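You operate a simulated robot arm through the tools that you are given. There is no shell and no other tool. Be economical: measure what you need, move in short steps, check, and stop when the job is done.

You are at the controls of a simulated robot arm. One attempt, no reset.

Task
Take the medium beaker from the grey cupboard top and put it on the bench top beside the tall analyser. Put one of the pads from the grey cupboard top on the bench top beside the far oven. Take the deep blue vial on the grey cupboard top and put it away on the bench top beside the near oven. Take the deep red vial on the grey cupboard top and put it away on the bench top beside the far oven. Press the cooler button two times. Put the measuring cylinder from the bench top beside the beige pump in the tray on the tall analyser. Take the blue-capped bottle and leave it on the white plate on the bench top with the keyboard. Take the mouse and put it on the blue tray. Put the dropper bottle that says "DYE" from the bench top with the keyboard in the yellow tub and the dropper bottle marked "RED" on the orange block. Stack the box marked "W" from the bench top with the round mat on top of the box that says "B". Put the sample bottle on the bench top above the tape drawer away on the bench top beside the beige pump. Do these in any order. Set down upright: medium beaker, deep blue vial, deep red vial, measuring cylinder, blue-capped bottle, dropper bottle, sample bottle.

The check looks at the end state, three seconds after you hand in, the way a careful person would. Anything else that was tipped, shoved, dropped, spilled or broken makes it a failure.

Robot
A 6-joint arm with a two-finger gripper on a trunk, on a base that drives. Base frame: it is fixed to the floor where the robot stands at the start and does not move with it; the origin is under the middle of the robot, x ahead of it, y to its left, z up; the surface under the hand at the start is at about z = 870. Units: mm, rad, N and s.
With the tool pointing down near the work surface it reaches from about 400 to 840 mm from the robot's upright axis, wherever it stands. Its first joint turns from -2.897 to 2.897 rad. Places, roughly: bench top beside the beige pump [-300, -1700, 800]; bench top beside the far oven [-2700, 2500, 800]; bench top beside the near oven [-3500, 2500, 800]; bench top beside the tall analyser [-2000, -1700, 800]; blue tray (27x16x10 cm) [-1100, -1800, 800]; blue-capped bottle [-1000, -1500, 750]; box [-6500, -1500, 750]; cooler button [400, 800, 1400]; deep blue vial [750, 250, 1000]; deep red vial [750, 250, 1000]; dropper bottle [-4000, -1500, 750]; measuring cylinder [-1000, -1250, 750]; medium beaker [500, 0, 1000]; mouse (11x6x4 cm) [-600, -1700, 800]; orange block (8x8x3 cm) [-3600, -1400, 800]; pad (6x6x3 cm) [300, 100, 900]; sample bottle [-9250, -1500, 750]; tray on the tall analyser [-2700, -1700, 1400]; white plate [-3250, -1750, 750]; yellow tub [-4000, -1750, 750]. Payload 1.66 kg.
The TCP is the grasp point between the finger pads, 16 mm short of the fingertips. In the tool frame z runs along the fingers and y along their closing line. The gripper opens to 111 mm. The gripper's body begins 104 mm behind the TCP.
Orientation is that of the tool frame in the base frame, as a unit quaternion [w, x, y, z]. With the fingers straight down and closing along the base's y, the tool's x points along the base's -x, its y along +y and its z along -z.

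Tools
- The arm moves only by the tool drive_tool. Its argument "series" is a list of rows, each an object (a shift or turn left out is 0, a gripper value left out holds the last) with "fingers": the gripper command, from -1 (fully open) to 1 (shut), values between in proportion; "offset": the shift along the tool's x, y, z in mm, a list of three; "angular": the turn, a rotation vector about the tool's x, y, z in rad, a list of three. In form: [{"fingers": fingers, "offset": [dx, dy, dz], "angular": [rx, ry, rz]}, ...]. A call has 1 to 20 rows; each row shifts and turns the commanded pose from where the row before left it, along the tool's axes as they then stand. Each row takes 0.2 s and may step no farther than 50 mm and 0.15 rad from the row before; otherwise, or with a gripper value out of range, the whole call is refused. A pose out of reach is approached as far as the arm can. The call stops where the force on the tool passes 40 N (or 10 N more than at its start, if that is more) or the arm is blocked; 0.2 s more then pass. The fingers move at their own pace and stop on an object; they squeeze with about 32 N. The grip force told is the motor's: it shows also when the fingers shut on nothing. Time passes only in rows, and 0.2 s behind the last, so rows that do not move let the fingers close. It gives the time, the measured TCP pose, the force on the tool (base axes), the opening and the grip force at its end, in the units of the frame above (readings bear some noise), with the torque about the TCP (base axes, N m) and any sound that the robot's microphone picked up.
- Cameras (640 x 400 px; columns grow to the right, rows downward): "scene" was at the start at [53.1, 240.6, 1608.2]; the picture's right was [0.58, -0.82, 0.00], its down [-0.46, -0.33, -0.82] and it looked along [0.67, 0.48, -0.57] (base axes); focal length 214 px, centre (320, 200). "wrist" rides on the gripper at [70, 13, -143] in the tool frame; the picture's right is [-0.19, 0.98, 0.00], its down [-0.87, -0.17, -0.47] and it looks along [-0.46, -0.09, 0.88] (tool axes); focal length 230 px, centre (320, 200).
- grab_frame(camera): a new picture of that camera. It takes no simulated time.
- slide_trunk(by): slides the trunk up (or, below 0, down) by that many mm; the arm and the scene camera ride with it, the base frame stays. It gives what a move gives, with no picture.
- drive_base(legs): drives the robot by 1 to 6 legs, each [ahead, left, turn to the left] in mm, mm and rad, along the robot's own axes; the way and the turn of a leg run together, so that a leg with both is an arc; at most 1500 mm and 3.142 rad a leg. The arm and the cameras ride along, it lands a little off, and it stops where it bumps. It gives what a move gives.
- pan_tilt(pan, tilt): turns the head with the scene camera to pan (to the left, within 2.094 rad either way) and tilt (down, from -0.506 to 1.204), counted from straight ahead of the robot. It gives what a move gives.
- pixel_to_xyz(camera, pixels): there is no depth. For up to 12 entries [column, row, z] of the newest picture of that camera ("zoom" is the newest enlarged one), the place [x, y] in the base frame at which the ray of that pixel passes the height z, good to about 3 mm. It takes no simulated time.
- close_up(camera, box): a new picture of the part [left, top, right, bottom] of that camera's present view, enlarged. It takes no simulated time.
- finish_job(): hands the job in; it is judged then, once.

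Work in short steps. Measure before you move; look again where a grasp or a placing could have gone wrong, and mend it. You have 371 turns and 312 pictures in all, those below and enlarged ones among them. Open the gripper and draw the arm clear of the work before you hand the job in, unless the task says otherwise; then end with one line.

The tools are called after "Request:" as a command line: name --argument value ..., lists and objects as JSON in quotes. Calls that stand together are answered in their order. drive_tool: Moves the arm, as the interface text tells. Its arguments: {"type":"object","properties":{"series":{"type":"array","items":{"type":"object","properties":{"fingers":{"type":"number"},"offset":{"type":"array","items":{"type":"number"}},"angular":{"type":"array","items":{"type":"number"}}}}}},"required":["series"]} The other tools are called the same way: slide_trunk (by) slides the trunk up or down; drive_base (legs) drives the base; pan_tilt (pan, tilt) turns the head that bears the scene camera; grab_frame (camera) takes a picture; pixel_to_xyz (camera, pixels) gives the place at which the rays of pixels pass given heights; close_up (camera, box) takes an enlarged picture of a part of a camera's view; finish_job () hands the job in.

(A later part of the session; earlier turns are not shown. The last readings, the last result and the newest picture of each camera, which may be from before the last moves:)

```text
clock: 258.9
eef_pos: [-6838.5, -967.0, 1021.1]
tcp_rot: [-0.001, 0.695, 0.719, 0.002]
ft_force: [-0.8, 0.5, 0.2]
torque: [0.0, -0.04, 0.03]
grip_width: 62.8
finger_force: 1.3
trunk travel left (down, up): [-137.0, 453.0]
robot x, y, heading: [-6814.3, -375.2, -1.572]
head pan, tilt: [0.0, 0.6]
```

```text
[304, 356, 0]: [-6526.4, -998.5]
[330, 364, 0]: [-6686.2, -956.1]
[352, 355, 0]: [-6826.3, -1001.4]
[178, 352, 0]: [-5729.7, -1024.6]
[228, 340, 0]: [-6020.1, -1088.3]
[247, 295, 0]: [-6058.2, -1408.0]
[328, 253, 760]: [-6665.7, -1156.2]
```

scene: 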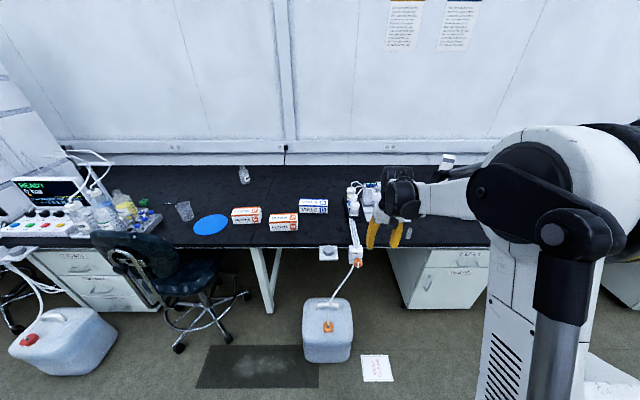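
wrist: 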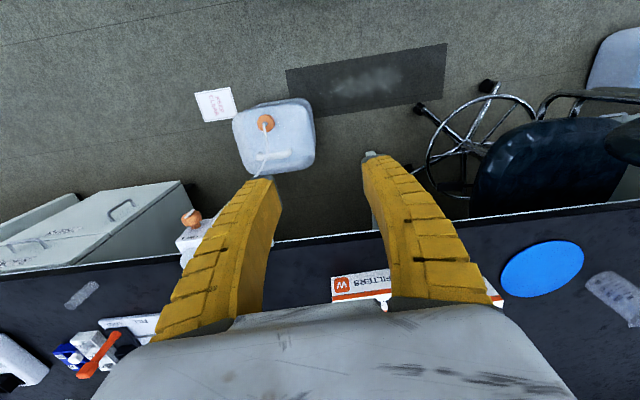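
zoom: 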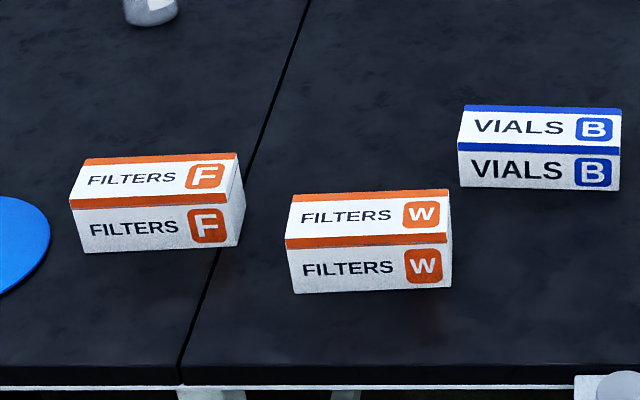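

I drive to (−6400,−780), keeping clear of the jug, and rotate the gripper 90°.

Request:
drive_base --legs '[[0, 414, 0], [400, 0, 0]]'

Request:
drive_tool --series '[{"fingers": -1, "angular": [0, 0, 0.1428]}, {"angular": [0, 0, 0.1428]}, {"angular": [0, 0, 0.1428]}, {"angular": [0, 0, 0.1428]}, {"angular": [0, 0, 0.1428]}, {"angular": [0, 0, 0.1428]}, {"angular": [0, 0, 0.1428]}, {"angular": [0, 0, 0.1428]}, {"angular": [0, 0, 0.1428]}, {"angular": [0, 0, 0.1428]}, {"angular": [0, 0, 0.1428]}]'

Request:
grab_frame --camera "wrist"

Request:
pan_tilt --pan -0.1 --tilt 0.8

Request:
grab_frame --camera "scene"

```text
clock: 263.5
eef_pos: [-6426.3, -1357.8, 1020.4]
tcp_rot: [-0.002, 0.695, 0.719, 0.003]
ft_force: [0.4, 1.3, 0.7]
torque: [-0.03, 0.0, 0.01]
grip_width: 63.1
finger_force: 1.4
trunk travel left (down, up): [-137.0, 453.0]
robot x, y, heading: [-6405.7, -764.2, -1.576]
head pan, tilt: [0.0, 0.6]
stopped in leg 2: the robot was blocked; the commanded pose is now the measured one
```

```text
clock: 265.9
eef_pos: [-6425.4, -1357.1, 1019.4]
tcp_rot: [-0.003, 1.0, 0.017, 0.0]
ft_force: [0.1, 0.1, -0.3]
torque: [-0.02, 0.05, 0.02]
grip_width: 110.8
finger_force: 0.2
trunk travel left (down, up): [-137.0, 453.0]
robot x, y, heading: [-6406.4, -768.1, -1.578]
head pan, tilt: [0.0, 0.6]
```

```text
176 pictures are left
```

wrist: 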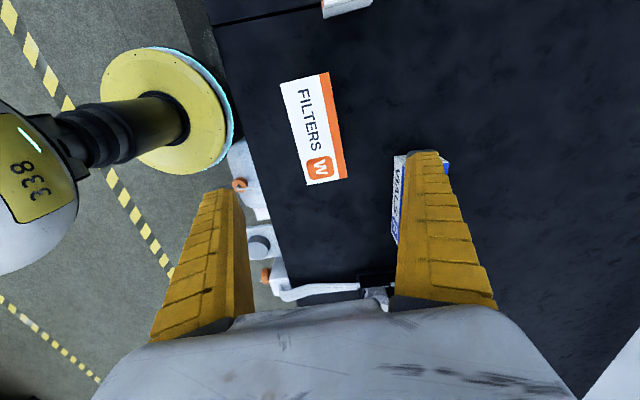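

```text
clock: 266.6
eef_pos: [-6426.9, -1358.2, 1020.8]
tcp_rot: [-0.003, 1.0, 0.017, 0.002]
ft_force: [-0.4, 0.3, -0.3]
torque: [-0.01, 0.03, -0.01]
grip_width: 111.0
finger_force: 0.1
trunk travel left (down, up): [-137.0, 453.0]
robot x, y, heading: [-6399.5, -766.9, -1.578]
head pan, tilt: [-0.099, 0.799]
```

```text
175 pictures are left
```

scene: 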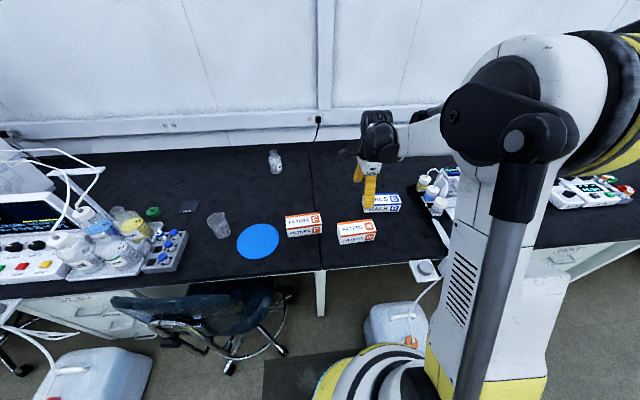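

The base bumped, likely the jug's corner. I back off at once 60 mm and 60 left, and check the jug against its earlier place.

Request:
drive_base --legs '[[-70, 70, 0]]'

Request:
pan_tilt --pan -0.4 --tilt 1.1

Request:
grab_frame --camera "scene"

```text
clock: 267.8
eef_pos: [-6357.5, -1286.8, 1020.9]
tcp_rot: [-0.003, 1.0, 0.017, 0.001]
ft_force: [0.0, 0.7, -0.6]
torque: [-0.04, 0.03, -0.05]
grip_width: 110.9
finger_force: 0.0
trunk travel left (down, up): [-137.0, 453.0]
robot x, y, heading: [-6331.9, -698.7, -1.572]
head pan, tilt: [-0.099, 0.799]
```

```text
clock: 268.6
eef_pos: [-6358.4, -1287.8, 1020.5]
tcp_rot: [-0.002, 1.0, 0.017, 0.0]
ft_force: [0.9, 0.2, -0.4]
torque: [0.0, 0.0, -0.01]
grip_width: 111.0
finger_force: 0.1
trunk travel left (down, up): [-137.0, 453.0]
robot x, y, heading: [-6333.4, -696.8, -1.574]
head pan, tilt: [-0.4, 1.1]
```

```text
174 pictures are left
```

scene: 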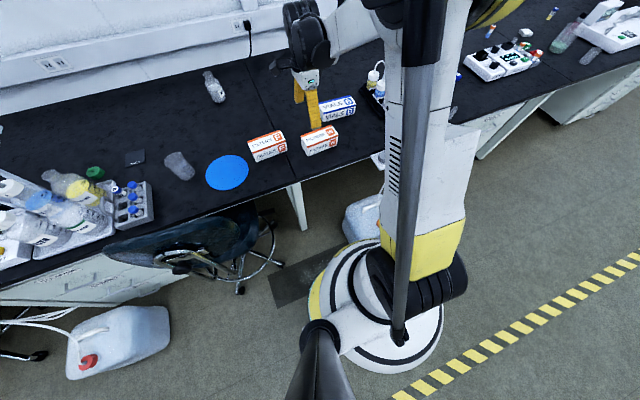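

Request:
pixel_to_xyz --camera "scene" --pixels '[[345, 240, 0], [343, 222, 150], [309, 295, 60], [443, 330, 60], [370, 373, 60], [345, 243, 60], [268, 300, 0], [270, 275, 0], [275, 265, 0], [240, 293, 0]]'

Request:
close_up --camera "scene" --box '[260, 180, 420, 300]'

```text
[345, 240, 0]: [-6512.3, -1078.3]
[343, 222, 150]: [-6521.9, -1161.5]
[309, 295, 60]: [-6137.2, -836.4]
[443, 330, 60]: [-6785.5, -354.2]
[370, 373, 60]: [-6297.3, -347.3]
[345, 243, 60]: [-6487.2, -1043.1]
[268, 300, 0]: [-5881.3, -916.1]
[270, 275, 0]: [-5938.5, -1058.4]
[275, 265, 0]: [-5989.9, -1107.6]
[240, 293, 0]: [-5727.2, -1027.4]
```

```text
3.33 times, centred on (340, 240) of scene
```

zoom: 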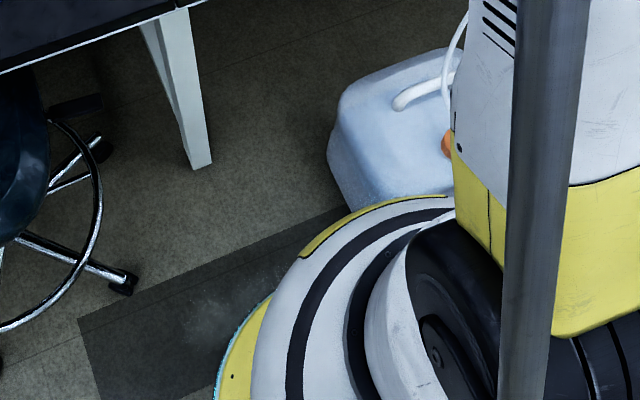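

The base has ~250–270 mm radius; I'll keep further from the jug. Now I move the TCP above W at z≈950 and measure.

Request:
drive_tool --series '[{"offset": [-36, 30, 10]}, {"offset": [-36, 30, 20]}, {"offset": [0, 16, 40]}, {}]'

Request:
grab_frame --camera "wrist"

Request:
pan_tilt --pan 0.0 --tilt 0.9

Request:
close_up --camera "scene" --box '[280, 100, 440, 230]'

```text
refused: row 2 steps farther than a row can; nothing moved
```

```text
172 pictures are left
```

wrist: 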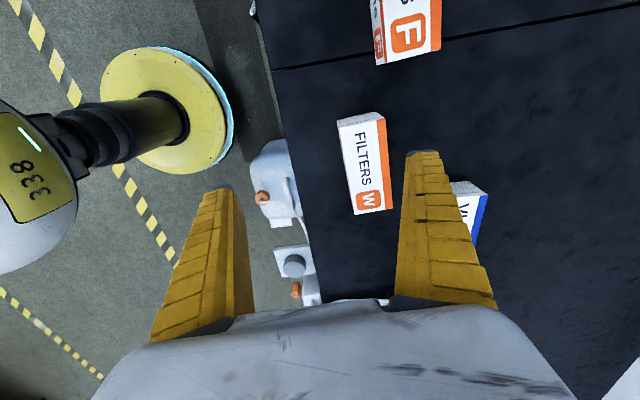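

```text
clock: 269.4
eef_pos: [-6359.1, -1287.7, 1020.1]
tcp_rot: [-0.003, 1.0, 0.017, 0.001]
ft_force: [0.4, -0.3, 0.3]
torque: [-0.01, 0.0, 0.01]
grip_width: 110.8
finger_force: 0.1
trunk travel left (down, up): [-137.0, 453.0]
robot x, y, heading: [-6334.0, -698.4, -1.577]
head pan, tilt: [0.0, 0.901]
```

```text
3.08 times, centred on (360, 165) of scene
```

zoom: 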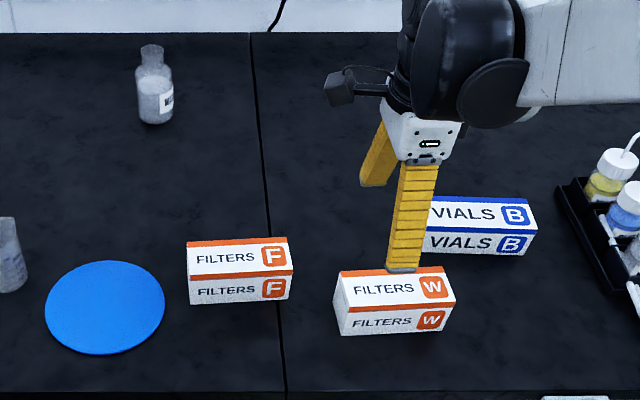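

Request:
pixel_to_xyz --camera "wrist" --pixels '[[338, 122, 800], [380, 113, 800], [394, 208, 800], [355, 214, 800], [272, 145, 0]]'

Request:
pixel_to_xyz --camera "zoom" --pixels '[[340, 337, 750], [447, 332, 750], [335, 308, 800], [452, 302, 800], [449, 267, 800], [341, 271, 800]]'

Request:
drive_tool --series '[{"offset": [-36, 25, 10]}, {"offset": [-36, 25, 15]}, {"offset": [0, 26, 25]}, {}]'

Request:
grab_frame --camera "wrist"

```text
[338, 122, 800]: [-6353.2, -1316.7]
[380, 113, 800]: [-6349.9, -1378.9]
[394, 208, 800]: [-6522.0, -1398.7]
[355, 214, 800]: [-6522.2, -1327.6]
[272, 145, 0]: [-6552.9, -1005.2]
```

```text
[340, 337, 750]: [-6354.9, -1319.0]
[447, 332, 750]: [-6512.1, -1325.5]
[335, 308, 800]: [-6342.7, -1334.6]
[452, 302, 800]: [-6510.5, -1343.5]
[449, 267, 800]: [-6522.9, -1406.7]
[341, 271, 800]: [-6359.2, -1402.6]
```

```text
clock: 270.4
eef_pos: [-6427.4, -1365.1, 972.3]
tcp_rot: [-0.003, 1.0, 0.017, 0.001]
ft_force: [-0.4, -0.3, 0.7]
torque: [0.01, 0.0, -0.04]
grip_width: 110.8
finger_force: 0.0
trunk travel left (down, up): [-137.0, 453.0]
robot x, y, heading: [-6334.9, -694.7, -1.577]
head pan, tilt: [0.0, 0.901]
```

```text
170 pictures are left
```

wrist: 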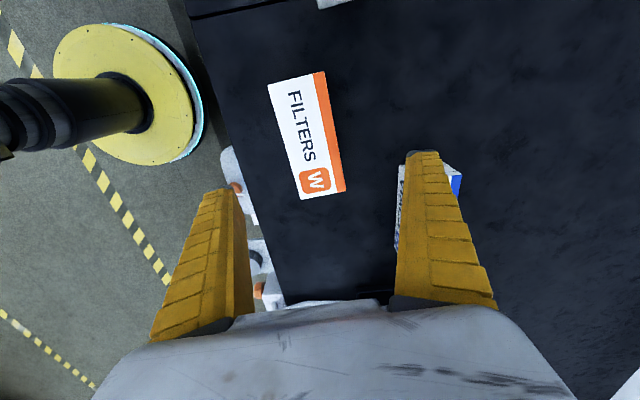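

Request:
close_up --camera "wrist" --box '[250, 60, 370, 210]'

Request:
pixel_to_xyz --camera "wrist" --pixels '[[267, 84, 800], [325, 71, 800], [346, 190, 800], [301, 199, 800], [267, 84, 810], [346, 190, 810]]'

```text
2.67 times, centred on (310, 135) of wrist
```

zoom: 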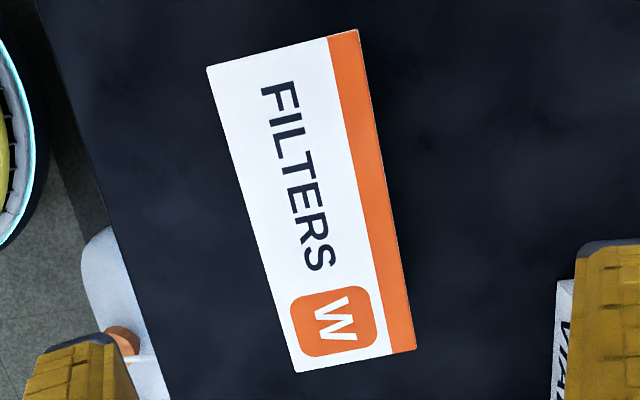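

```text
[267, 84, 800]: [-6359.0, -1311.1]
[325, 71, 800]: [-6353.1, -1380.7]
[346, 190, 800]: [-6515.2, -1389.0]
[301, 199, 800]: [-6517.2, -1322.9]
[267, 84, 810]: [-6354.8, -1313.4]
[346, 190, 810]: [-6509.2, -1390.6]
```

W centre ≈ (−6436,−1351), 158×68, yaw small. I align, descend to z≈776, and close.

Request:
drive_tool --series '[{"offset": [-8, -14, 0], "angular": [0, 0, -0.027]}, {"offset": [0, 0, 45]}, {"offset": [0, 0, 45]}, {"offset": [0, 0, 45]}, {"offset": [0, 0, 40]}, {"offset": [0, 0, 21]}, {}, {"fingers": -0.6}, {"fingers": -0.3}, {"fingers": 1}, {}, {}]'

Request:
grab_frame --camera "wrist"

Request:
close_up --camera "scene" --box '[280, 100, 440, 230]'

```text
clock: 273.0
eef_pos: [-6435.1, -1351.3, 776.1]
tcp_rot: [-0.002, 1.0, 0.03, 0.001]
ft_force: [-0.2, 0.0, 1.5]
torque: [-0.08, 0.15, -0.06]
grip_width: 64.3
finger_force: 32.1
trunk travel left (down, up): [-137.0, 453.0]
robot x, y, heading: [-6334.2, -696.5, -1.575]
head pan, tilt: [0.0, 0.901]
```

```text
168 pictures are left
```

wrist: 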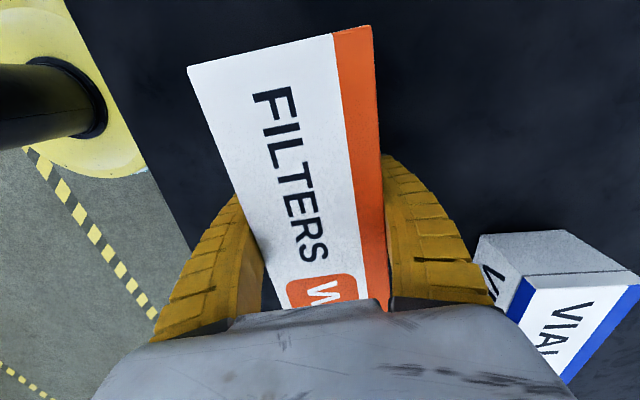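

```text
3.08 times, centred on (360, 165) of scene
```

zoom: 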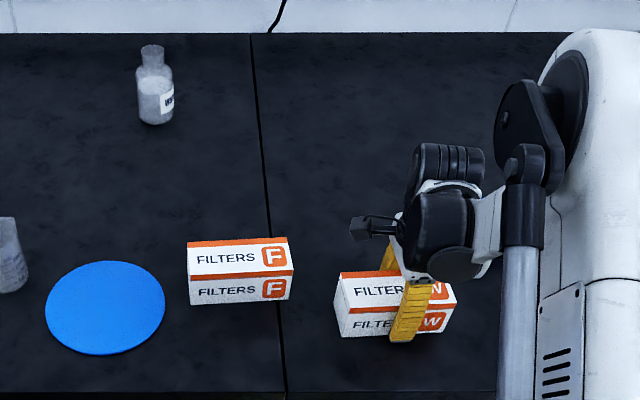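

W gripped. I lift 160 mm and view B again.

Request:
drive_tool --series '[{"offset": [0, 0, -15]}, {"offset": [0, 0, -30]}, {"offset": [0, 0, -40]}, {"offset": [0, 0, -40]}, {"offset": [0, 0, -35]}, {"offset": [0, -40, 0]}, {"offset": [0, -40, 0]}, {}]'

Request:
drive_base --legs '[[75, 0, 0]]'

Request:
close_up --camera "scene" --box '[320, 100, 460, 220]'

Request:
grab_frame --camera "wrist"

```text
clock: 274.8
eef_pos: [-6439.7, -1272.4, 936.5]
tcp_rot: [-0.003, 1.0, 0.031, 0.0]
ft_force: [0.2, 0.7, -0.8]
torque: [-0.02, -0.03, 0.02]
grip_width: 64.3
finger_force: 32.2
trunk travel left (down, up): [-137.0, 453.0]
robot x, y, heading: [-6334.1, -699.6, -1.572]
head pan, tilt: [0.0, 0.901]
```

```text
clock: 275.9
eef_pos: [-6438.8, -1345.6, 937.1]
tcp_rot: [-0.002, 1.0, 0.03, 0.0]
ft_force: [-0.6, 0.8, -0.5]
torque: [0.05, -0.01, -0.05]
grip_width: 64.4
finger_force: 32.8
trunk travel left (down, up): [-137.0, 453.0]
robot x, y, heading: [-6328.2, -769.0, -1.574]
head pan, tilt: [0.0, 0.901]
```

```text
3.33 times, centred on (390, 160) of scene
```

zoom: 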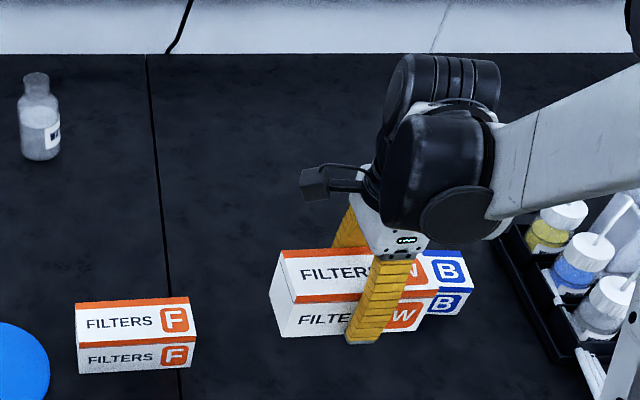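

```text
165 pictures are left
```

wrist: 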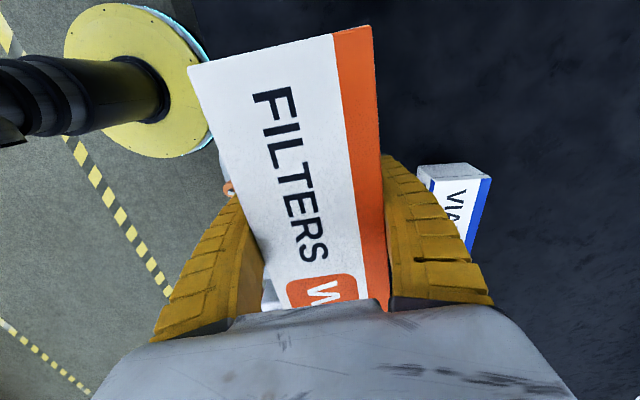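

Request:
pixel_to_xyz --camera "wrist" --pixels '[[435, 181, 800], [492, 178, 800], [418, 167, 750], [473, 252, 800]]'

Request:
pixel_to_xyz --camera "zoom" --pixels '[[475, 288, 800], [466, 251, 800], [457, 318, 750]]'

```text
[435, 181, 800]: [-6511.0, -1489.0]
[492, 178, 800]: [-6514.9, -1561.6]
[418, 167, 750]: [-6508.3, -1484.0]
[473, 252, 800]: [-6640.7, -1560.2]
```

```text
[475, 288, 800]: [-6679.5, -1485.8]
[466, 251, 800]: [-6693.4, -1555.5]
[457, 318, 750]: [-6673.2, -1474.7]
```

B ≈ centre (−6591,−1523), nearly square to the bench. I carry W above it and align the yaw.

Request:
drive_tool --series '[{"offset": [-32.4, 33.5, 0]}, {"offset": [-32.4, 33.5, 0]}, {"offset": [-32.4, 33.5, 0]}, {"offset": [-32.4, 33.5, 0]}, {"offset": [-32.4, 33.5, 0]}, {"angular": [0, 0, 0.08]}, {}]'

Request:
close_up --camera "scene" --box '[320, 100, 480, 220]'

Request:
grab_frame --camera "wrist"

```text
clock: 277.5
eef_pos: [-6593.8, -1522.5, 938.7]
tcp_rot: [-0.003, 1.0, -0.011, 0.001]
ft_force: [0.0, 0.3, -0.2]
torque: [0.01, 0.0, 0.01]
grip_width: 64.2
finger_force: 32.3
trunk travel left (down, up): [-137.0, 453.0]
robot x, y, heading: [-6335.0, -771.4, -1.58]
head pan, tilt: [0.0, 0.901]
```

```text
3.33 times, centred on (400, 160) of scene
```

zoom: 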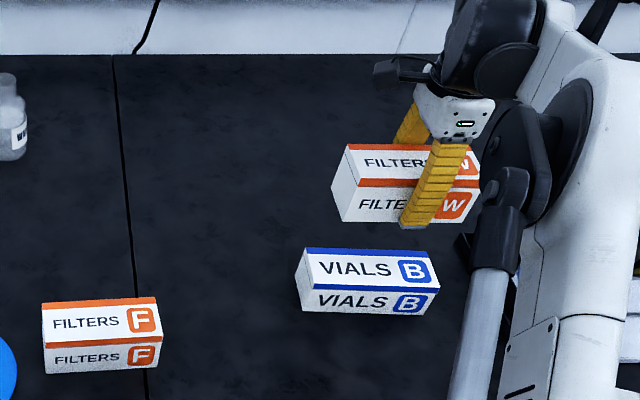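

```text
163 pictures are left
```

wrist: 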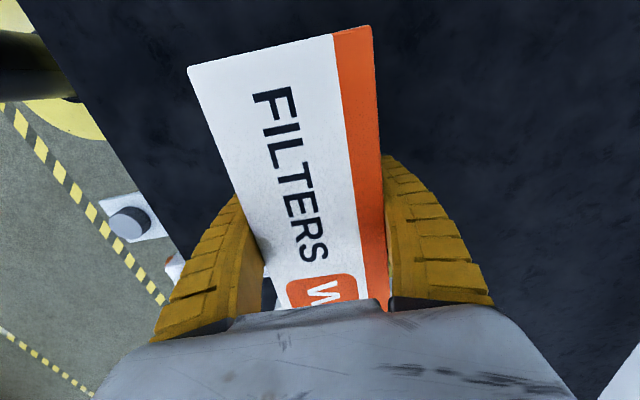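

B is fully seen now. I measure its top precisely.

Request:
pixel_to_xyz --camera "zoom" --pixels '[[307, 248, 800], [429, 252, 800], [440, 290, 800], [311, 286, 800], [314, 314, 750], [436, 316, 750], [333, 178, 914]]'

Request:
close_up --camera "scene" --box '[380, 160, 450, 200]'

```text
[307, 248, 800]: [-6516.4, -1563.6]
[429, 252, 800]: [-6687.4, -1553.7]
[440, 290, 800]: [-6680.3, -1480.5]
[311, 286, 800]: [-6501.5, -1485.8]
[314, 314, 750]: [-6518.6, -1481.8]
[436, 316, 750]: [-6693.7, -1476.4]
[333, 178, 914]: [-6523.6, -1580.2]
```

```text
9.14 times, centred on (415, 180) of scene
```

zoom: 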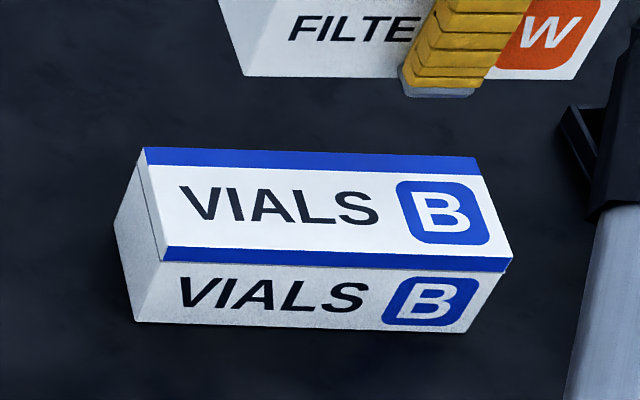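

Request:
pixel_to_xyz --camera "zoom" --pixels '[[145, 148, 802], [475, 158, 802], [511, 268, 802], [162, 260, 802], [136, 321, 750], [470, 332, 750]]'

```text
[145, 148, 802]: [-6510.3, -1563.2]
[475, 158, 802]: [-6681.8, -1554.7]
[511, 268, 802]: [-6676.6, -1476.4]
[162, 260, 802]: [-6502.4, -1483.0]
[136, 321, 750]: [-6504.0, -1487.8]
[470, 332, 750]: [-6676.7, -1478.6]
```

Centre (−6593,−1519). Tiny corrections, then lower to ~845 and feel down.

Request:
drive_tool --series '[{"offset": [1, -3.5, 0], "angular": [0, 0, 0.02]}, {"offset": [0, 0, 40]}, {"offset": [0, 0, 35]}, {"offset": [0, 0, 20]}, {}]'

Request:
drive_tool --series '[{"offset": [0, 0, 6]}, {"offset": [0, 0, 3]}, {"offset": [0, 0, 2]}, {}]'

Request:
close_up --camera "scene" --box '[370, 130, 460, 210]'

```text
clock: 278.7
eef_pos: [-6591.6, -1515.8, 841.2]
tcp_rot: [-0.003, 1.0, -0.02, 0.001]
ft_force: [0.1, -1.1, -1.0]
torque: [-0.01, -0.02, -0.06]
grip_width: 64.4
finger_force: 32.1
trunk travel left (down, up): [-137.0, 453.0]
robot x, y, heading: [-6336.4, -769.7, -1.576]
head pan, tilt: [0.0, 0.901]
```

```text
clock: 279.7
eef_pos: [-6589.7, -1517.6, 831.8]
tcp_rot: [-0.001, 1.0, -0.019, 0.0]
ft_force: [-0.4, -8.8, 28.2]
torque: [-0.17, 0.0, -0.05]
grip_width: 67.9
finger_force: 31.7
trunk travel left (down, up): [-137.0, 453.0]
robot x, y, heading: [-6331.8, -770.4, -1.573]
head pan, tilt: [0.0, 0.901]
```

```text
5.00 times, centred on (415, 170) of scene
```

zoom: 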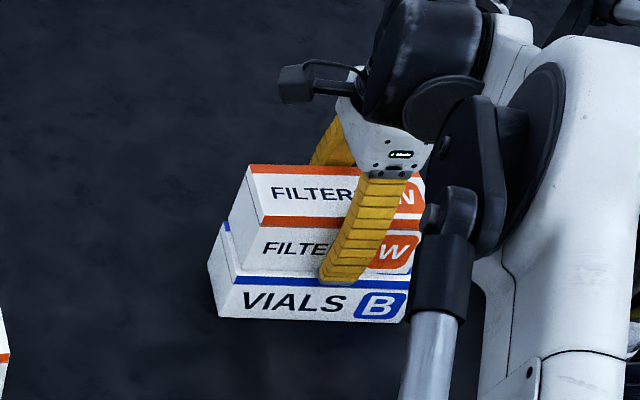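

W rests on B. I ease up slightly, release, and rise.

Request:
drive_tool --series '[{"offset": [0, 0, -2]}, {"fingers": -0.3}, {"fingers": -0.5}, {"fingers": -0.8}, {"fingers": -1}, {}, {"offset": [0, 0, -15]}, {"offset": [0, 0, -30]}, {"offset": [0, 0, -45]}, {"offset": [0, 0, -45]}, {"offset": [0, 0, -45]}]'

Request:
close_up --camera "scene" --box '[340, 120, 470, 220]'

Request:
grab_frame --camera "wrist"

```text
clock: 282.1
eef_pos: [-6592.6, -1519.4, 1015.4]
tcp_rot: [-0.003, 1.0, -0.02, 0.001]
ft_force: [-0.9, 0.1, 0.6]
torque: [-0.01, 0.02, -0.01]
grip_width: 111.1
finger_force: 0.0
trunk travel left (down, up): [-137.0, 453.0]
robot x, y, heading: [-6336.7, -769.2, -1.58]
head pan, tilt: [0.0, 0.901]
```

```text
4.00 times, centred on (405, 170) of scene
```

zoom: 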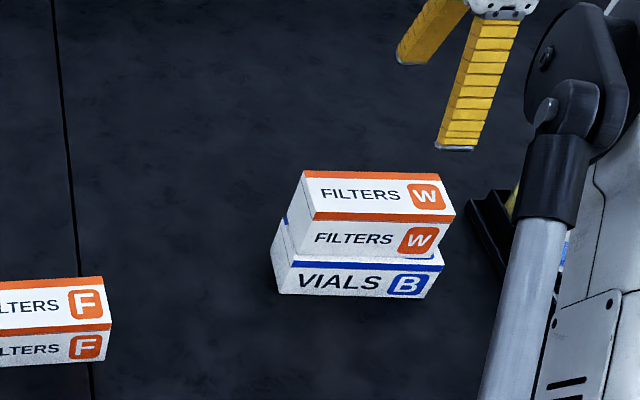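

```text
159 pictures are left
```

wrist: 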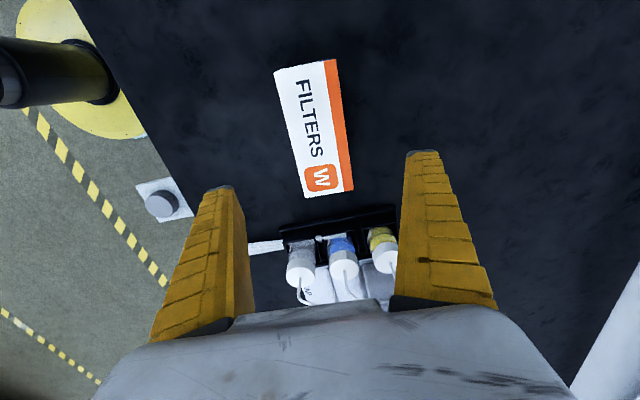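

Stack is good. I rotate back, retract, back off and stop at the former viewpoint to recheck the jug.

Request:
drive_tool --series '[{"angular": [0, 0, -0.1428], "offset": [0, -40, 0]}, {"angular": [0, 0, -0.1428], "offset": [0, -40, 0]}, {"angular": [0, 0, -0.1428]}, {"angular": [0, 0, -0.1428]}, {"angular": [0, 0, -0.1428]}, {"angular": [0, 0, -0.1428]}, {"angular": [0, 0, -0.1428]}, {"angular": [0, 0, -0.1428]}, {"angular": [0, 0, -0.1428]}, {"angular": [0, 0, -0.1428]}, {"angular": [0, 0, -0.1428]}, {"offset": [40, 30, 0]}, {"offset": [40, 30, 0]}, {"offset": [40, 30, 0]}]'

Request:
drive_base --legs '[[-395, 0, 0], [0, -480, 0]]'

Request:
pan_tilt --pan 0.0 --tilt 0.6

Request:
grab_frame --camera "scene"

Request:
pixel_to_xyz --camera "scene" --pixels '[[304, 356, 0], [330, 364, 0], [352, 355, 0]]'

```text
clock: 285.1
eef_pos: [-6498.8, -1321.9, 1015.3]
tcp_rot: [-0.001, 0.721, 0.693, 0.002]
ft_force: [1.1, 0.6, -0.4]
torque: [-0.03, 0.01, 0.01]
grip_width: 110.8
finger_force: 0.0
trunk travel left (down, up): [-137.0, 453.0]
robot x, y, heading: [-6335.8, -768.8, -1.575]
head pan, tilt: [0.0, 0.901]
```

```text
clock: 290.0
eef_pos: [-6980.0, -922.2, 1014.7]
tcp_rot: [-0.001, 0.724, 0.69, 0.003]
ft_force: [-0.5, 0.1, 0.7]
torque: [0.02, -0.01, 0.0]
grip_width: 110.9
finger_force: 0.1
trunk travel left (down, up): [-137.0, 453.0]
robot x, y, heading: [-6813.3, -365.5, -1.585]
head pan, tilt: [0.0, 0.901]
```

```text
clock: 290.8
eef_pos: [-6980.2, -920.7, 1015.5]
tcp_rot: [-0.001, 0.723, 0.691, 0.002]
ft_force: [0.4, 0.2, 0.0]
torque: [-0.03, 0.02, 0.0]
grip_width: 111.0
finger_force: 0.0
trunk travel left (down, up): [-137.0, 453.0]
robot x, y, heading: [-6812.7, -365.7, -1.581]
head pan, tilt: [0.0, 0.6]
```

```text
158 pictures are left
```

scene: 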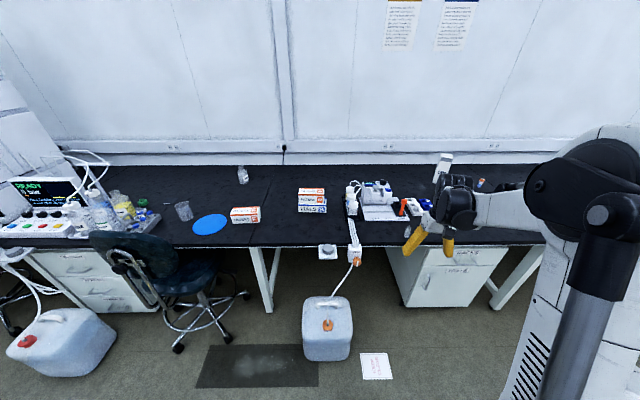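

```text
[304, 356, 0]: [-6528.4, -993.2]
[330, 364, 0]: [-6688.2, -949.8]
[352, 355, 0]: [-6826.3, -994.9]
```

The jug is where it was. I drive on to the sample bottle near x = −9250.

Request:
drive_base --legs '[[0, -1200, 0.01], [0, -1150, 0]]'

Request:
grab_frame --camera "scene"

Request:
grab_frame --camera "wrist"

```text
clock: 302.3
eef_pos: [-9323.2, -881.8, 1014.9]
tcp_rot: [-0.001, 0.726, 0.687, 0.002]
ft_force: [-0.5, 0.0, 0.7]
torque: [0.0, -0.03, -0.01]
grip_width: 111.4
finger_force: 0.0
trunk travel left (down, up): [-137.0, 453.0]
robot x, y, heading: [-9149.8, -332.1, -1.589]
head pan, tilt: [0.0, 0.6]
```

```text
157 pictures are left
```

scene: 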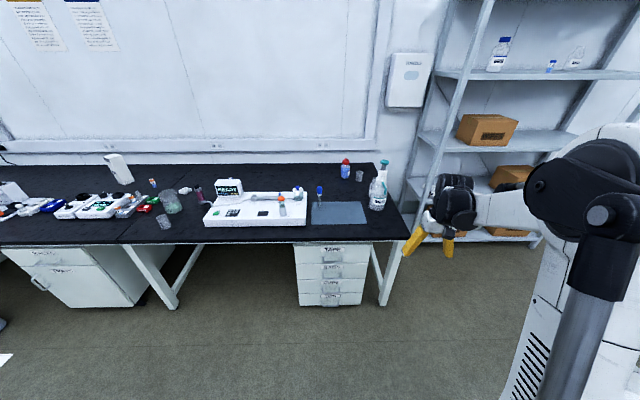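

```text
156 pictures are left
```

wrist: 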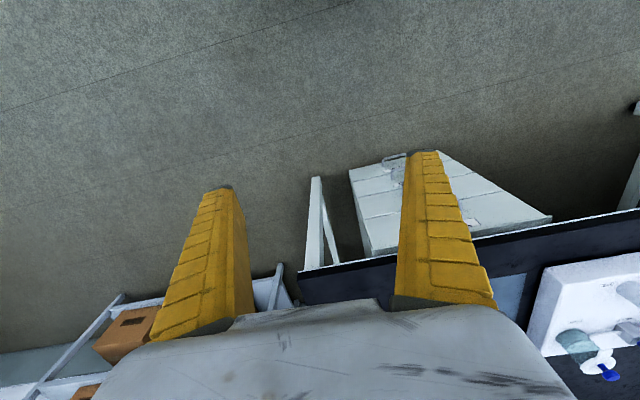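

The TAPE drawer is at (333,250). I zoom on the bench above it.

Request:
close_up --camera "scene" --box '[290, 145, 410, 220]'

Request:
close_up --camera "scene" --box '[190, 170, 320, 310]'

Request:
pixel_to_xyz --camera "scene" --pixels '[[320, 205, 750], [378, 208, 750], [346, 177, 750], [360, 180, 750]]'

```text
5.33 times, centred on (350, 182) of scene
```

zoom: 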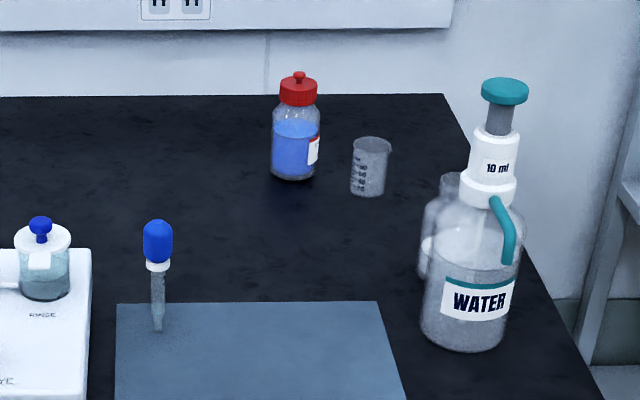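

```text
2.86 times, centred on (255, 240) of scene
```

zoom: 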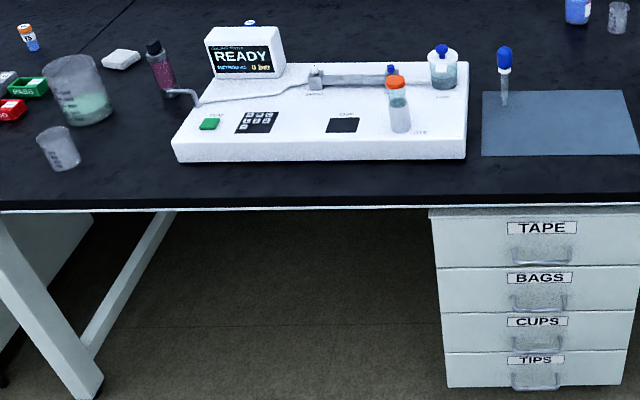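

```text
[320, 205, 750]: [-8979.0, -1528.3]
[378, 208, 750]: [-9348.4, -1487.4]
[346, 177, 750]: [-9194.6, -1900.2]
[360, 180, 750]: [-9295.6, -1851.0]
```

A clear small bottle stands behind the WATER dispenser. I move closer/right for a better view.

Request:
pixel_to_xyz --camera "scene" --pixels '[[370, 197, 750], [372, 182, 850]]'

Request:
drive_base --legs '[[250, -430, 0.018]]'

Request:
pan_tilt --pan 0.25 --tilt 0.75

Request:
grab_frame --camera "scene"

```text
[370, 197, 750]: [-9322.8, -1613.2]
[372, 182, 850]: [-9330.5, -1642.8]
```

```text
clock: 305.2
eef_pos: [-9737.8, -1133.8, 1014.8]
tcp_rot: [-0.002, 0.717, 0.697, 0.002]
ft_force: [0.2, -0.6, 0.8]
torque: [0.05, -0.03, 0.0]
grip_width: 110.8
finger_force: 0.1
trunk travel left (down, up): [-137.0, 453.0]
robot x, y, heading: [-9576.8, -575.6, -1.566]
head pan, tilt: [0.0, 0.6]
```

```text
clock: 306.0
eef_pos: [-9736.2, -1132.0, 1015.7]
tcp_rot: [-0.001, 0.716, 0.698, 0.003]
ft_force: [0.5, -0.1, -0.2]
torque: [0.03, -0.02, 0.03]
grip_width: 110.9
finger_force: 0.0
trunk travel left (down, up): [-137.0, 453.0]
robot x, y, heading: [-9573.5, -575.8, -1.561]
head pan, tilt: [0.25, 0.75]
```

```text
153 pictures are left
```

scene: 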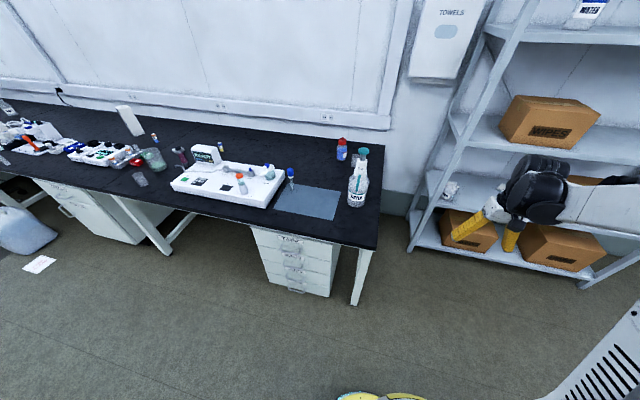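

Request:
close_up --camera "scene" --box '[310, 130, 390, 220]'

```text
4.44 times, centred on (350, 175) of scene
```

zoom: 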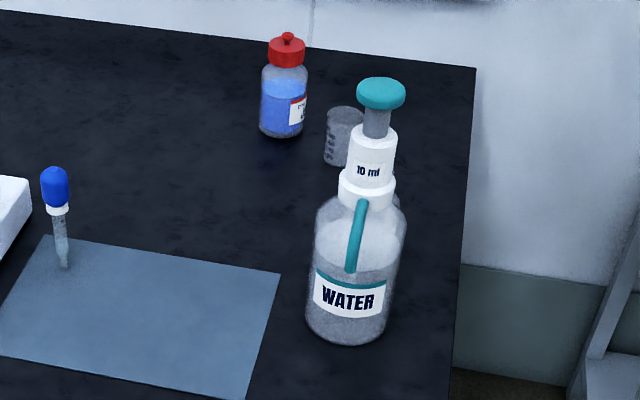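

The clear bottle hides right behind the dispenser; I go there and use the wrist camera from above.

Request:
drive_tool --series '[{"offset": [0, 30, -40]}, {"offset": [0, 30, -40]}, {"offset": [0, 30, -40]}, {"offset": [0, 30, -40]}, {"offset": [0, 30, 0]}]'

Request:
drive_base --legs '[[0, 230, 0], [220, 0, 0]]'

Request:
grab_frame --camera "wrist"

Request:
pan_tilt --pan 0.0 --tilt 0.9

Request:
grab_frame --camera "scene"

```text
clock: 307.2
eef_pos: [-9581.7, -1136.4, 1176.1]
tcp_rot: [-0.002, 0.716, 0.698, 0.002]
ft_force: [0.1, -0.4, -0.2]
torque: [0.0, -0.01, 0.0]
grip_width: 110.7
finger_force: 0.0
trunk travel left (down, up): [-137.0, 453.0]
robot x, y, heading: [-9577.6, -579.0, -1.564]
head pan, tilt: [0.25, 0.75]
```

```text
clock: 310.2
eef_pos: [-9342.9, -1355.4, 1175.8]
tcp_rot: [-0.001, 0.715, 0.699, 0.002]
ft_force: [0.1, 0.0, 0.0]
torque: [0.03, -0.01, 0.0]
grip_width: 110.9
finger_force: 0.1
trunk travel left (down, up): [-137.0, 453.0]
robot x, y, heading: [-9338.3, -795.6, -1.559]
head pan, tilt: [0.25, 0.75]
```

```text
151 pictures are left
```

wrist: 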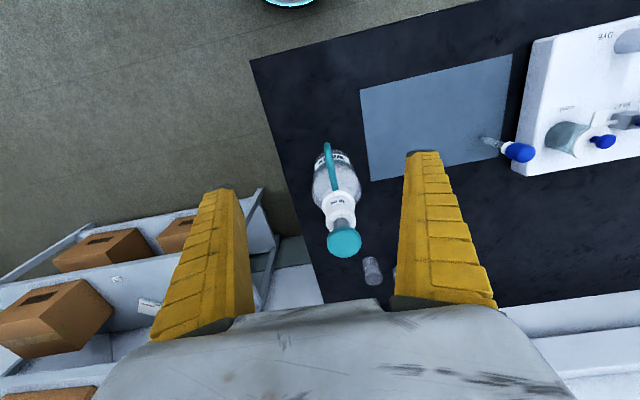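

```text
clock: 311.0
eef_pos: [-9343.9, -1355.8, 1174.9]
tcp_rot: [-0.001, 0.715, 0.699, 0.002]
ft_force: [0.1, -1.1, -0.9]
torque: [0.0, 0.0, -0.03]
grip_width: 110.8
finger_force: 0.1
trunk travel left (down, up): [-137.0, 453.0]
robot x, y, heading: [-9340.6, -798.5, -1.559]
head pan, tilt: [0.0, 0.901]
```

```text
150 pictures are left
```

scene: 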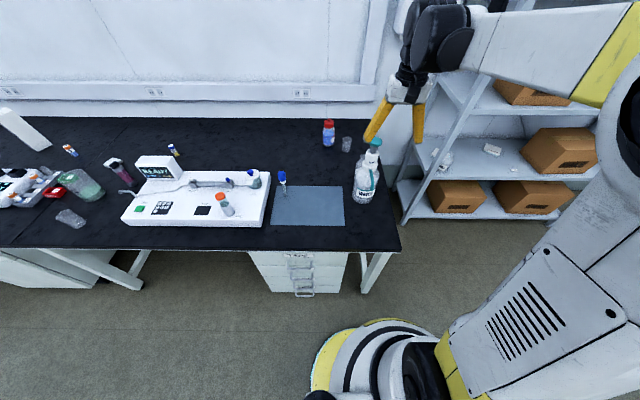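

Request:
close_up --camera "wrist" --box '[280, 120, 440, 310]'

Request:
close_up --camera "scene" --box '[300, 100, 410, 210]'

```text
2.11 times, centred on (360, 215) of wrist
```

zoom: 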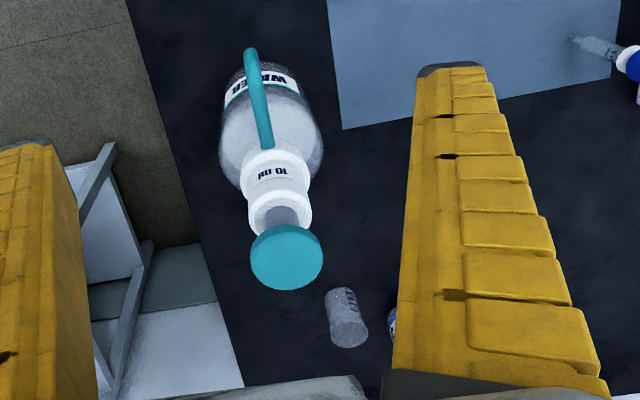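

```text
3.64 times, centred on (355, 155) of scene
```

zoom: 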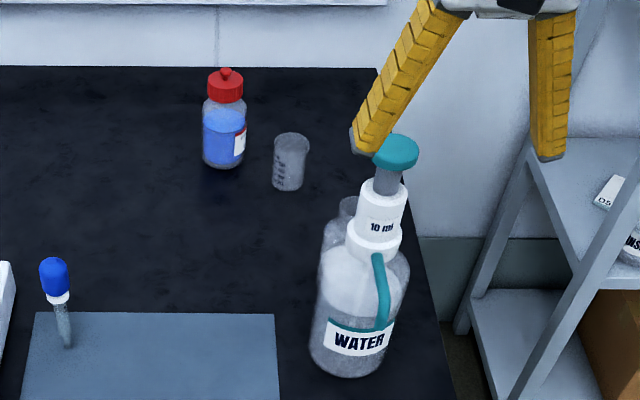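

A clear bottle is right behind the dispenser (neck at zoom (348,205)). I extend the arm 150 mm at height to look from above.

Request:
drive_tool --series '[{"offset": [-40, 15, 0]}, {"offset": [-40, 15, 0]}, {"offset": [-40, 15, 0]}, {"offset": [-40, 15, 0]}, {}]'

Request:
grab_frame --camera "wrist"

Request:
close_up --camera "wrist" --box '[220, 60, 400, 210]'

```text
clock: 312.2
eef_pos: [-9286.8, -1517.1, 1172.9]
tcp_rot: [-0.002, 0.715, 0.699, 0.003]
ft_force: [0.2, -0.1, 0.9]
torque: [-0.04, 0.01, -0.04]
grip_width: 111.0
finger_force: 0.1
trunk travel left (down, up): [-137.0, 453.0]
robot x, y, heading: [-9341.6, -793.5, -1.56]
head pan, tilt: [0.0, 0.901]
```

```text
147 pictures are left
```

wrist: 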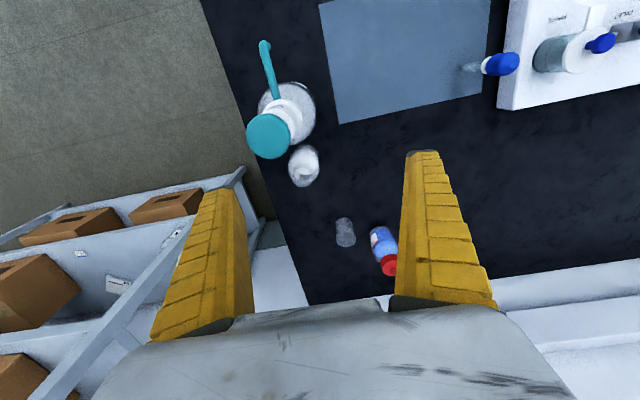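

```text
2.67 times, centred on (310, 135) of wrist
```

zoom: 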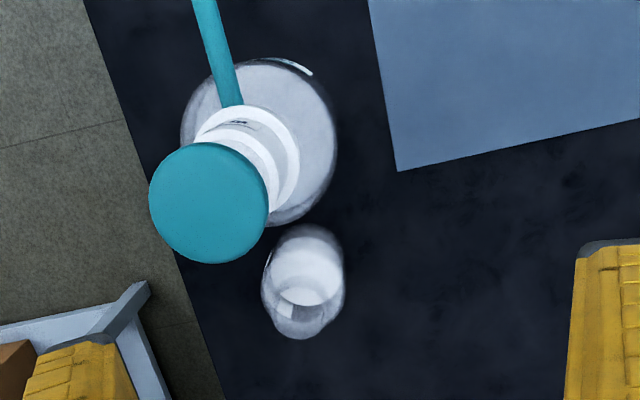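

Found it at wrist (303,167). I check labels on both this bottle and the red-capped one.

Request:
close_up --camera "scene" --box '[318, 110, 358, 155]'

Request:
pixel_to_xyz --camera "wrist" --pixels '[[303, 158, 752], [303, 172, 850], [303, 172, 870], [275, 137, 1000], [290, 115, 850], [383, 265, 850], [345, 232, 800]]'

Request:
close_up --camera "scene" --box '[335, 130, 395, 210]'

```text
8.89 times, centred on (338, 132) of scene
```

zoom: 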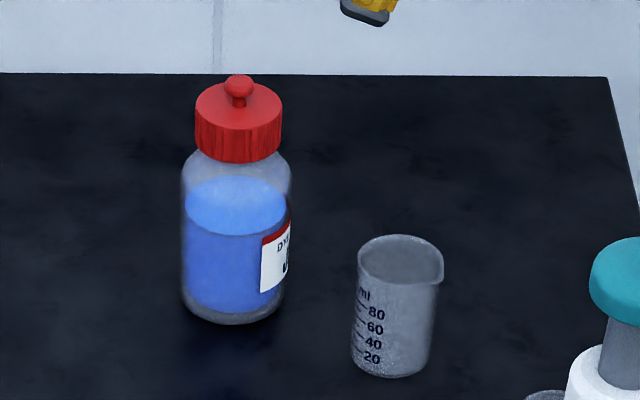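

```text
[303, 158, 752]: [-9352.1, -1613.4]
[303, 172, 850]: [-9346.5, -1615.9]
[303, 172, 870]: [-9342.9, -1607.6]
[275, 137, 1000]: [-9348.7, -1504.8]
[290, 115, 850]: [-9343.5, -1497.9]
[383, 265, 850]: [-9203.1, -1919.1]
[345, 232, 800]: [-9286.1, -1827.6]
```

```text
5.00 times, centred on (365, 170) of scene
```

zoom: 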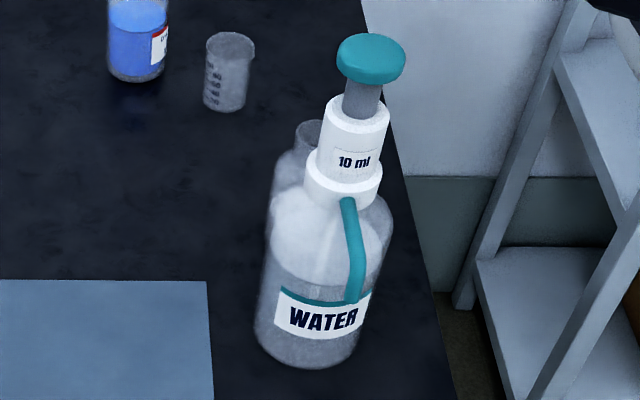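

The clear bottle is at ≈(−9348,−1613), right behind the dispenser. I find the dispenser's top height to judge arm clearance.

Request:
pixel_to_xyz --camera "wrist" --pixels '[[268, 136, 960], [268, 136, 1000], [268, 136, 1040]]'

Request:
pixel_to_xyz --camera "zoom" --pixels '[[371, 55, 960], [371, 55, 1000], [371, 55, 1040], [308, 130, 860], [308, 130, 880], [308, 130, 900], [315, 345, 752]]'

```text
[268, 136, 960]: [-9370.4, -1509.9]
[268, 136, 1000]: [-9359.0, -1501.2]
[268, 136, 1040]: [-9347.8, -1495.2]
```

```text
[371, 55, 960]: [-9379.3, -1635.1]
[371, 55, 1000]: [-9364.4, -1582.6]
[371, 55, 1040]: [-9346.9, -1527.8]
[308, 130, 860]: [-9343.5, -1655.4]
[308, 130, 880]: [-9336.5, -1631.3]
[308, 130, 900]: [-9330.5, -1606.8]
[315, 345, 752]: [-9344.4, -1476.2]
```

Dispenser top ≈1060, so a frontal approach would foul it. I look at the space at the bench's right end for a side approach.

Request:
drive_tool --series '[{"offset": [40, 0, 0]}, {"offset": [40, 0, 0]}, {"offset": [40, 0, 0]}, {"offset": [40, 0, 0]}, {"offset": [40, 0, 0]}]'

Request:
pan_tilt --pan -0.5 --tilt 0.7

Request:
grab_frame --camera "scene"

Request:
pan_tilt --pan -1.1 --tilt 0.7

Request:
grab_frame --camera "scene"

```text
clock: 313.4
eef_pos: [-9279.6, -1317.5, 1174.8]
tcp_rot: [-0.001, 0.715, 0.699, 0.003]
ft_force: [-0.8, 0.1, -1.2]
torque: [-0.03, 0.02, -0.03]
grip_width: 111.1
finger_force: 0.1
trunk travel left (down, up): [-137.0, 453.0]
robot x, y, heading: [-9341.2, -793.7, -1.555]
head pan, tilt: [0.0, 0.901]
```

```text
clock: 314.3
eef_pos: [-9280.9, -1318.0, 1175.4]
tcp_rot: [-0.002, 0.715, 0.699, 0.002]
ft_force: [0.3, -0.6, 0.0]
torque: [0.04, -0.01, -0.02]
grip_width: 110.9
finger_force: 0.1
trunk travel left (down, up): [-137.0, 453.0]
robot x, y, heading: [-9343.5, -795.6, -1.56]
head pan, tilt: [-0.499, 0.7]
```

```text
143 pictures are left
```

scene: 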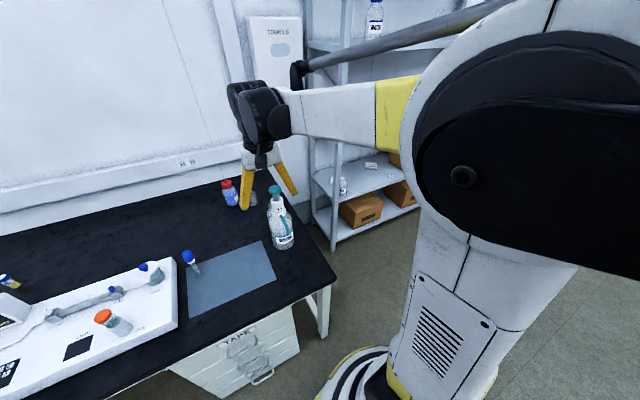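

```text
clock: 315.3
eef_pos: [-9279.5, -1318.6, 1173.5]
tcp_rot: [-0.001, 0.715, 0.699, 0.002]
ft_force: [-0.1, 0.0, -0.3]
torque: [0.01, -0.05, -0.01]
grip_width: 110.9
finger_force: 0.1
trunk travel left (down, up): [-137.0, 453.0]
robot x, y, heading: [-9344.4, -795.4, -1.558]
head pan, tilt: [-1.1, 0.7]
```

```text
142 pictures are left
```

scene: 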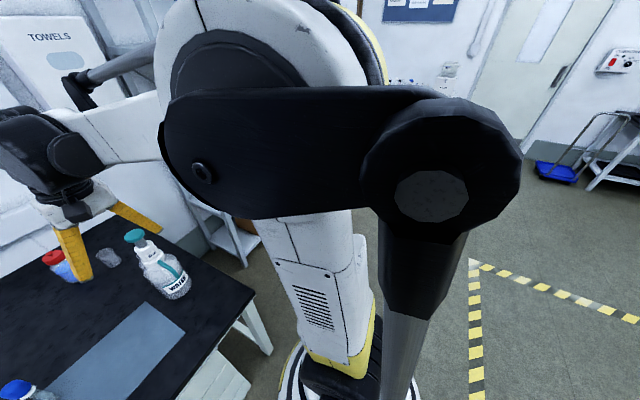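

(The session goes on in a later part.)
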